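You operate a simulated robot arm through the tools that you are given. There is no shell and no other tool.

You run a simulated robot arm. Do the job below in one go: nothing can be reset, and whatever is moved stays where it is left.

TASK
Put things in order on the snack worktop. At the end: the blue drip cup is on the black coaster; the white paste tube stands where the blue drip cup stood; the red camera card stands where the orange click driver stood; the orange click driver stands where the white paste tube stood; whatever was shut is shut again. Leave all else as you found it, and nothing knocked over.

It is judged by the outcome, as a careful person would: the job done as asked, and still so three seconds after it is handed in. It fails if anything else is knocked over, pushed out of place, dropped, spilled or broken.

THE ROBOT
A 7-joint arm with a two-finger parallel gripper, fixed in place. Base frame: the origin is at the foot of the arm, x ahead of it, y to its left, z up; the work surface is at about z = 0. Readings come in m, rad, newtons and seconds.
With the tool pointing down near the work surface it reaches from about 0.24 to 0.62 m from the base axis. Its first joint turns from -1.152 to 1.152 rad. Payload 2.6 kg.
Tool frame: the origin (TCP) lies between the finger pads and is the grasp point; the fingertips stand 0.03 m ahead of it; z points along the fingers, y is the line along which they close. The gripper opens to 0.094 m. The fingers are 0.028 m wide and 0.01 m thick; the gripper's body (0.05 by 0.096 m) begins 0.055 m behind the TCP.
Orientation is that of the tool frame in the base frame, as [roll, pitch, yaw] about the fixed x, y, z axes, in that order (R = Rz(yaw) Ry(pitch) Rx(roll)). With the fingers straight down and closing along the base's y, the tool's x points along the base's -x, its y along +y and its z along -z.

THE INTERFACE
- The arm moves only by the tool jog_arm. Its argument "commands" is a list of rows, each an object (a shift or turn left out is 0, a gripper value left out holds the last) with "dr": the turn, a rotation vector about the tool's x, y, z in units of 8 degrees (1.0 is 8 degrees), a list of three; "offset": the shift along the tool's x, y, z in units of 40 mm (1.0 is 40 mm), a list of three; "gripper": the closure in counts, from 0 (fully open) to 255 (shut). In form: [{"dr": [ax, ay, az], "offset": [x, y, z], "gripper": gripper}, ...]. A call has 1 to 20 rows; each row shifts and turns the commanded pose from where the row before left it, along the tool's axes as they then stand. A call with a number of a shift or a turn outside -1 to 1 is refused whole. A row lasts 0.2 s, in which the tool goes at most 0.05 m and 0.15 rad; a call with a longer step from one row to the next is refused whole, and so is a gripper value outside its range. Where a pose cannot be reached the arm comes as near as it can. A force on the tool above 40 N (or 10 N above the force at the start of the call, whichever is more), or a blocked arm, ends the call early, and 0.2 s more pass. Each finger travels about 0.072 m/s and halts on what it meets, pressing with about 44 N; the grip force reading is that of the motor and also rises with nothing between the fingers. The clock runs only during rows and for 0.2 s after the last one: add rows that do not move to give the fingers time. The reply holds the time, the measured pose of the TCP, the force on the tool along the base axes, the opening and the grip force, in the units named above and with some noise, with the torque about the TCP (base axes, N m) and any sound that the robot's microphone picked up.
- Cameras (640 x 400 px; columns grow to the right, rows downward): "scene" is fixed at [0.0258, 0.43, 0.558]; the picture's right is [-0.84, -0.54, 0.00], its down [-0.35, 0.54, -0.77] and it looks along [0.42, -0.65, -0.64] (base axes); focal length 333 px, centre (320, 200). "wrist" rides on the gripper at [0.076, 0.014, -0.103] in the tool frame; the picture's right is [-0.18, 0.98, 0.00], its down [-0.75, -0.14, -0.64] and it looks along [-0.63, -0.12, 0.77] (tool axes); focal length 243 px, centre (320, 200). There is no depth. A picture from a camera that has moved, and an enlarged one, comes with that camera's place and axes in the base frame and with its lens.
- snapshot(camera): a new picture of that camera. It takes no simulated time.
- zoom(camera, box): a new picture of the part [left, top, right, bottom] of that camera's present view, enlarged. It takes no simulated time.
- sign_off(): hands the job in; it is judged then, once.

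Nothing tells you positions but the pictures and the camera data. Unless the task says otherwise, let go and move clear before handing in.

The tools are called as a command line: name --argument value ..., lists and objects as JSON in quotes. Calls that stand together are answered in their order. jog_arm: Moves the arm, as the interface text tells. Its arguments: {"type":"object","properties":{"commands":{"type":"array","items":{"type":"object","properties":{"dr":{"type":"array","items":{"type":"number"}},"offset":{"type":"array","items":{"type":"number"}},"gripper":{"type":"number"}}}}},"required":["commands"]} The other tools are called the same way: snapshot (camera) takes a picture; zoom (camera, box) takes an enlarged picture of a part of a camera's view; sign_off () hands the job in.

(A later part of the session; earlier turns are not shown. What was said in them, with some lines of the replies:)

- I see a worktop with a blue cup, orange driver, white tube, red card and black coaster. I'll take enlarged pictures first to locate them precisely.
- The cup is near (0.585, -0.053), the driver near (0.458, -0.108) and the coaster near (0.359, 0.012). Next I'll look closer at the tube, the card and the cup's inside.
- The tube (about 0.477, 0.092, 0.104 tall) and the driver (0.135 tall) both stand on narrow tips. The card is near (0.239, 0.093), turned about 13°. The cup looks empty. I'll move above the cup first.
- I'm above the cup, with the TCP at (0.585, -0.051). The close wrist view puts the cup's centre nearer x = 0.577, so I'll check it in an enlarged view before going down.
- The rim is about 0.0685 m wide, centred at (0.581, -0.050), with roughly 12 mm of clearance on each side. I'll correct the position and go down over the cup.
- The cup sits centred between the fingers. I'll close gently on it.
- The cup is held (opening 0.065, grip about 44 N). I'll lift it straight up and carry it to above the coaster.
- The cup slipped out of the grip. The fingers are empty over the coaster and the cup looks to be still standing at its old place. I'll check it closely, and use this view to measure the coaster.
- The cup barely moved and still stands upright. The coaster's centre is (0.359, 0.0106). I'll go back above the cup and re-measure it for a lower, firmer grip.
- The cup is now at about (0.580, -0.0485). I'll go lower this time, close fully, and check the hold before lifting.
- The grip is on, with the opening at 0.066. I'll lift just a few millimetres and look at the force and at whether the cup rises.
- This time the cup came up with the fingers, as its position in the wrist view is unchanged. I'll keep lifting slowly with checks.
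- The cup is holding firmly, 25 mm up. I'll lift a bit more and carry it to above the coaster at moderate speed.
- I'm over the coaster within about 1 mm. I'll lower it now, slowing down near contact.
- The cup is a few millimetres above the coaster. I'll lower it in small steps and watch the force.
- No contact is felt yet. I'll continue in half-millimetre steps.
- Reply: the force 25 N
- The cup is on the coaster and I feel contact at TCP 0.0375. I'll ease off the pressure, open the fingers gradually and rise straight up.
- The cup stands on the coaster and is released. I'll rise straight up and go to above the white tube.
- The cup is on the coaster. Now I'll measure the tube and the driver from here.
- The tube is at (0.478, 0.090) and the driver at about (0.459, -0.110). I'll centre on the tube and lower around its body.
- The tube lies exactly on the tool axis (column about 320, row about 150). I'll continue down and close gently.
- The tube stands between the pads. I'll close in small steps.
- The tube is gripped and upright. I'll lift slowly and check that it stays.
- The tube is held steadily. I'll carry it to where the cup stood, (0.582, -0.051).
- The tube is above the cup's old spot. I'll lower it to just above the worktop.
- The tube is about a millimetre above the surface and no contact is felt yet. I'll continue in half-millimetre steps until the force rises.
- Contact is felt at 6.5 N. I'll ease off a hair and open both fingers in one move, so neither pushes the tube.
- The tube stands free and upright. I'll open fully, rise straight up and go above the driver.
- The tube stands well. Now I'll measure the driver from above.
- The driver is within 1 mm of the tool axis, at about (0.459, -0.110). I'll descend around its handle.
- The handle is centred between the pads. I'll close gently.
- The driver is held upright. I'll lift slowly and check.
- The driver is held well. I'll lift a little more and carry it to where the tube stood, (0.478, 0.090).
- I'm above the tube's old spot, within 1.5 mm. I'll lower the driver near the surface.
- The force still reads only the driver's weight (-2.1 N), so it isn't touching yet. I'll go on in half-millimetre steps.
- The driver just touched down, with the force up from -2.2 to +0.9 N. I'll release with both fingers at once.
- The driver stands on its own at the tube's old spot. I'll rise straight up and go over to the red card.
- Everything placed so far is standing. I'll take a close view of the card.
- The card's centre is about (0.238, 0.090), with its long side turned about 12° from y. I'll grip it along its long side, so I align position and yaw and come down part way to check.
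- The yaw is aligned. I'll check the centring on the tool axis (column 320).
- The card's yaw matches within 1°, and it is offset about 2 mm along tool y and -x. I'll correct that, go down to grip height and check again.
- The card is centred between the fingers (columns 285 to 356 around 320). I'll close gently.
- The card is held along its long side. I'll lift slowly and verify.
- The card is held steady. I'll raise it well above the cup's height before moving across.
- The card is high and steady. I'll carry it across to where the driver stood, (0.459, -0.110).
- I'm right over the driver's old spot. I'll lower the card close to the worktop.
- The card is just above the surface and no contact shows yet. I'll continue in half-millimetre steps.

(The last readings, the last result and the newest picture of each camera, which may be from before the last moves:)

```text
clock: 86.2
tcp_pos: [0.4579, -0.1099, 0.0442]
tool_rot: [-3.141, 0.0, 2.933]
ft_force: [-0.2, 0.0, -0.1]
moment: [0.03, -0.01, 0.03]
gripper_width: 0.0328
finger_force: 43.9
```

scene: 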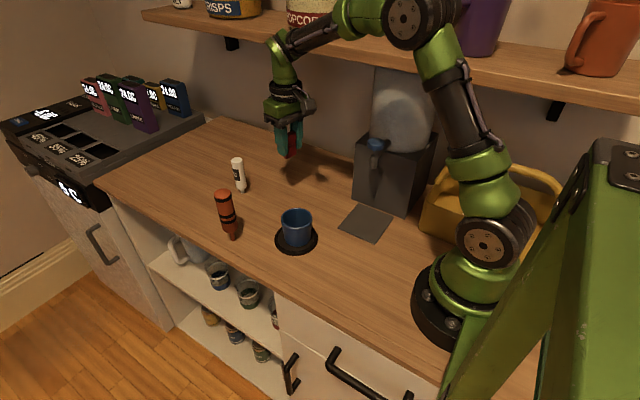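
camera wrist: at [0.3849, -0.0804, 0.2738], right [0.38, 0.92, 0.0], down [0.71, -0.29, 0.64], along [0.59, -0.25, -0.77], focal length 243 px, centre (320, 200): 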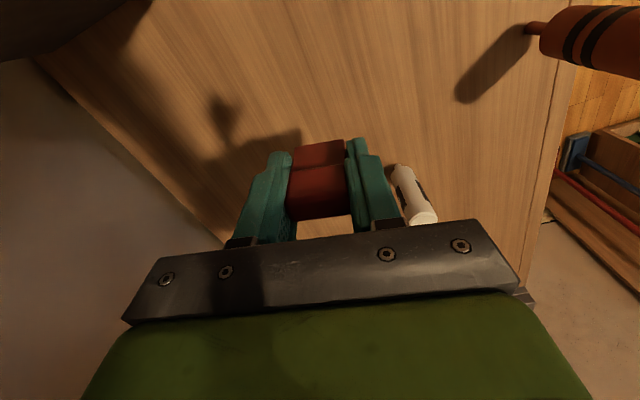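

jog_arm --commands '[{"offset": [0, 0, 0.0125]}, {}]'

zoom --camera "scene" --box '[270, 150, 330, 210]'

```text
clock: 86.8
tcp_pos: [0.4584, -0.1093, 0.0449]
tool_rot: [3.141, -0.001, 2.931]
ft_force: [0.3, -0.5, 2.2]
moment: [-0.01, 0.01, -0.01]
gripper_width: 0.0326
finger_force: 43.9
```

```text
6.67 times, centred on (300, 180) of scene
camera zoom: at [0.0258, 0.43, 0.558], right [-0.84, -0.54, 0.0], down [-0.35, 0.54, -0.77], along [0.42, -0.65, -0.64], focal length 2221 px, centre (453, 333)
```

zoom: 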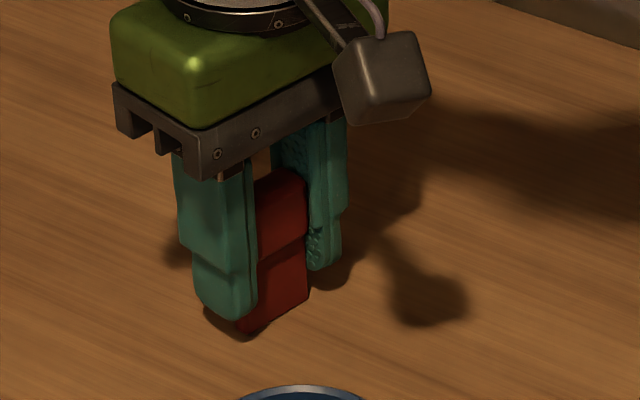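

The force is beginning to rise (2.2 N). One more tiny step will confirm the contact.

jog_arm --commands '[{"offset": [0, 0, 0.008]}, {}]'

```text
clock: 87.4
tcp_pos: [0.4586, -0.1084, 0.0448]
tool_rot: [3.142, 0.003, 2.932]
ft_force: [-2.8, 0.5, 12.3]
moment: [0.03, 0.08, -0.01]
gripper_width: 0.033
finger_force: 43.8
```

Contact is confirmed. I'll ease off slightly and release with both fingers at once.

jog_arm --commands '[{"offset": [0, 0, -0.01]}, {}, {"gripper": 95}, {}, {}, {}]'

snapshot --camera "wrist"

zoom --camera "scene" --box '[260, 140, 340, 210]'

```text
clock: 88.8
tcp_pos: [0.4589, -0.1099, 0.0441]
tool_rot: [3.141, -0.001, 2.933]
ft_force: [-0.6, 0.8, -0.4]
moment: [-0.02, -0.01, 0.02]
gripper_width: 0.0589
finger_force: 0.1
```

```text
taken
camera wrist: at [0.3858, -0.0802, 0.1469], right [0.38, 0.92, 0.0], down [0.71, -0.29, 0.64], along [0.59, -0.25, -0.77], focal length 243 px, centre (320, 200)
```

wrist: 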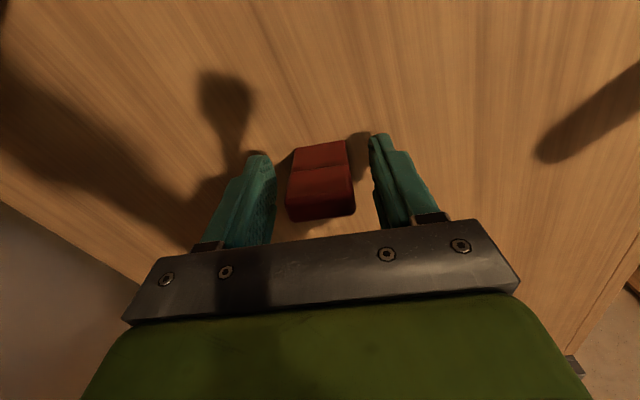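

```text
5.71 times, centred on (300, 175) of scene
camera zoom: at [0.0258, 0.43, 0.558], right [-0.84, -0.54, 0.0], down [-0.35, 0.54, -0.77], along [0.42, -0.65, -0.64], focal length 1904 px, centre (434, 343)
```

zoom: 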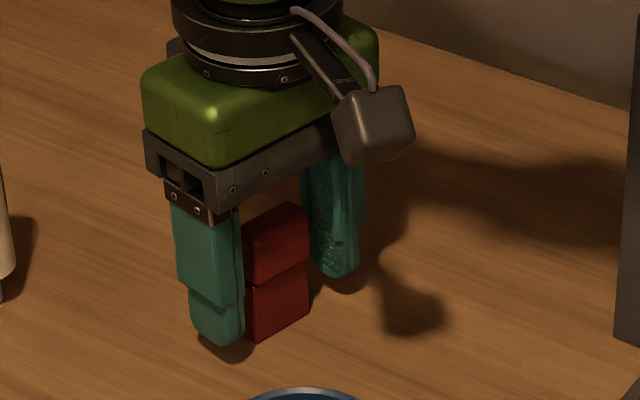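

The card stands on its own. I'll open fully, rise straight up and move clear for a final check.

jog_arm --commands '[{"gripper": 0}, {}, {"offset": [0, 0, -0.3]}, {"offset": [0, 0, -0.7]}, {"offset": [0, 0, -0.8]}, {"offset": [0, 0, -0.8]}, {"offset": [0, 0, -0.8]}, {"offset": [0, 0, -0.8]}, {"offset": [0, 0, -0.6]}, {"dr": [0, 0, -0.75]}, {"dr": [0, 0, -0.75]}, {"offset": [0.7, 0.4, 0]}, {"offset": [0.7, 0.6, 0]}, {"offset": [0, 0.6, 0]}, {}, {}]'

snapshot --camera "scene"

snapshot --camera "wrist"

zoom --camera "scene" --box '[190, 130, 350, 260]'

```text
clock: 92.2
tcp_pos: [0.4016, -0.0442, 0.2354]
tool_rot: [3.141, -0.001, -3.141]
ft_force: [-0.1, -0.4, -0.5]
moment: [0.01, 0.0, -0.02]
gripper_width: 0.0942
finger_force: 0.1
```

```text
taken
```

scene: 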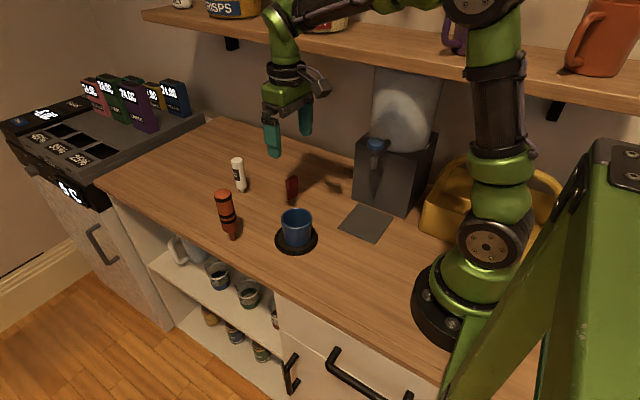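

```text
taken
camera wrist: at [0.3241, -0.0306, 0.3391], right [0.18, 0.98, 0.0], down [0.75, -0.14, 0.64], along [0.63, -0.12, -0.77], focal length 243 px, centre (320, 200)
```

wrist: 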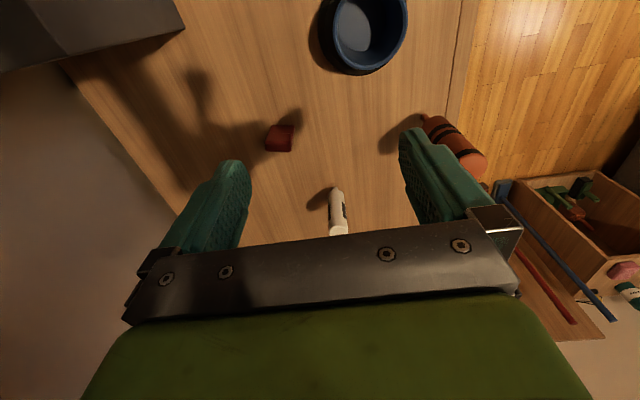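

```text
3.08 times, centred on (270, 195) of scene
camera zoom: at [0.0258, 0.43, 0.558], right [-0.84, -0.54, 0.0], down [-0.35, 0.54, -0.77], along [0.42, -0.65, -0.64], focal length 1025 px, centre (474, 215)
```

zoom: 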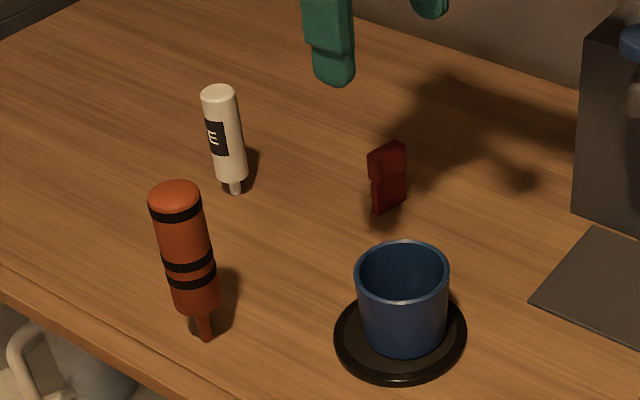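

All four items are standing at their target spots, and the cup is centred on the coaster. The drawers and door are still shut, nothing else has been disturbed, and the arm is clear and holding nothing, so I'm handing the job in.

sign_off

```text
The job is handed in.
```

I've handed the job in with all four items in place, upright and released:

- **Blue drip cup:** centred on the black coaster.
- **White paste tube:** where the cup stood.
- **Orange click driver:** where the tube stood.
- **Red camera card:** where the driver stood.

On my first try at lifting the cup, it slipped out of the gripper. It stayed upright and shifted only about 2 mm, and the second grip held.

I didn't open anything. The final pictures show the drawers and door still shut and nothing else visibly moved. The arm is clear, with its gripper empty.
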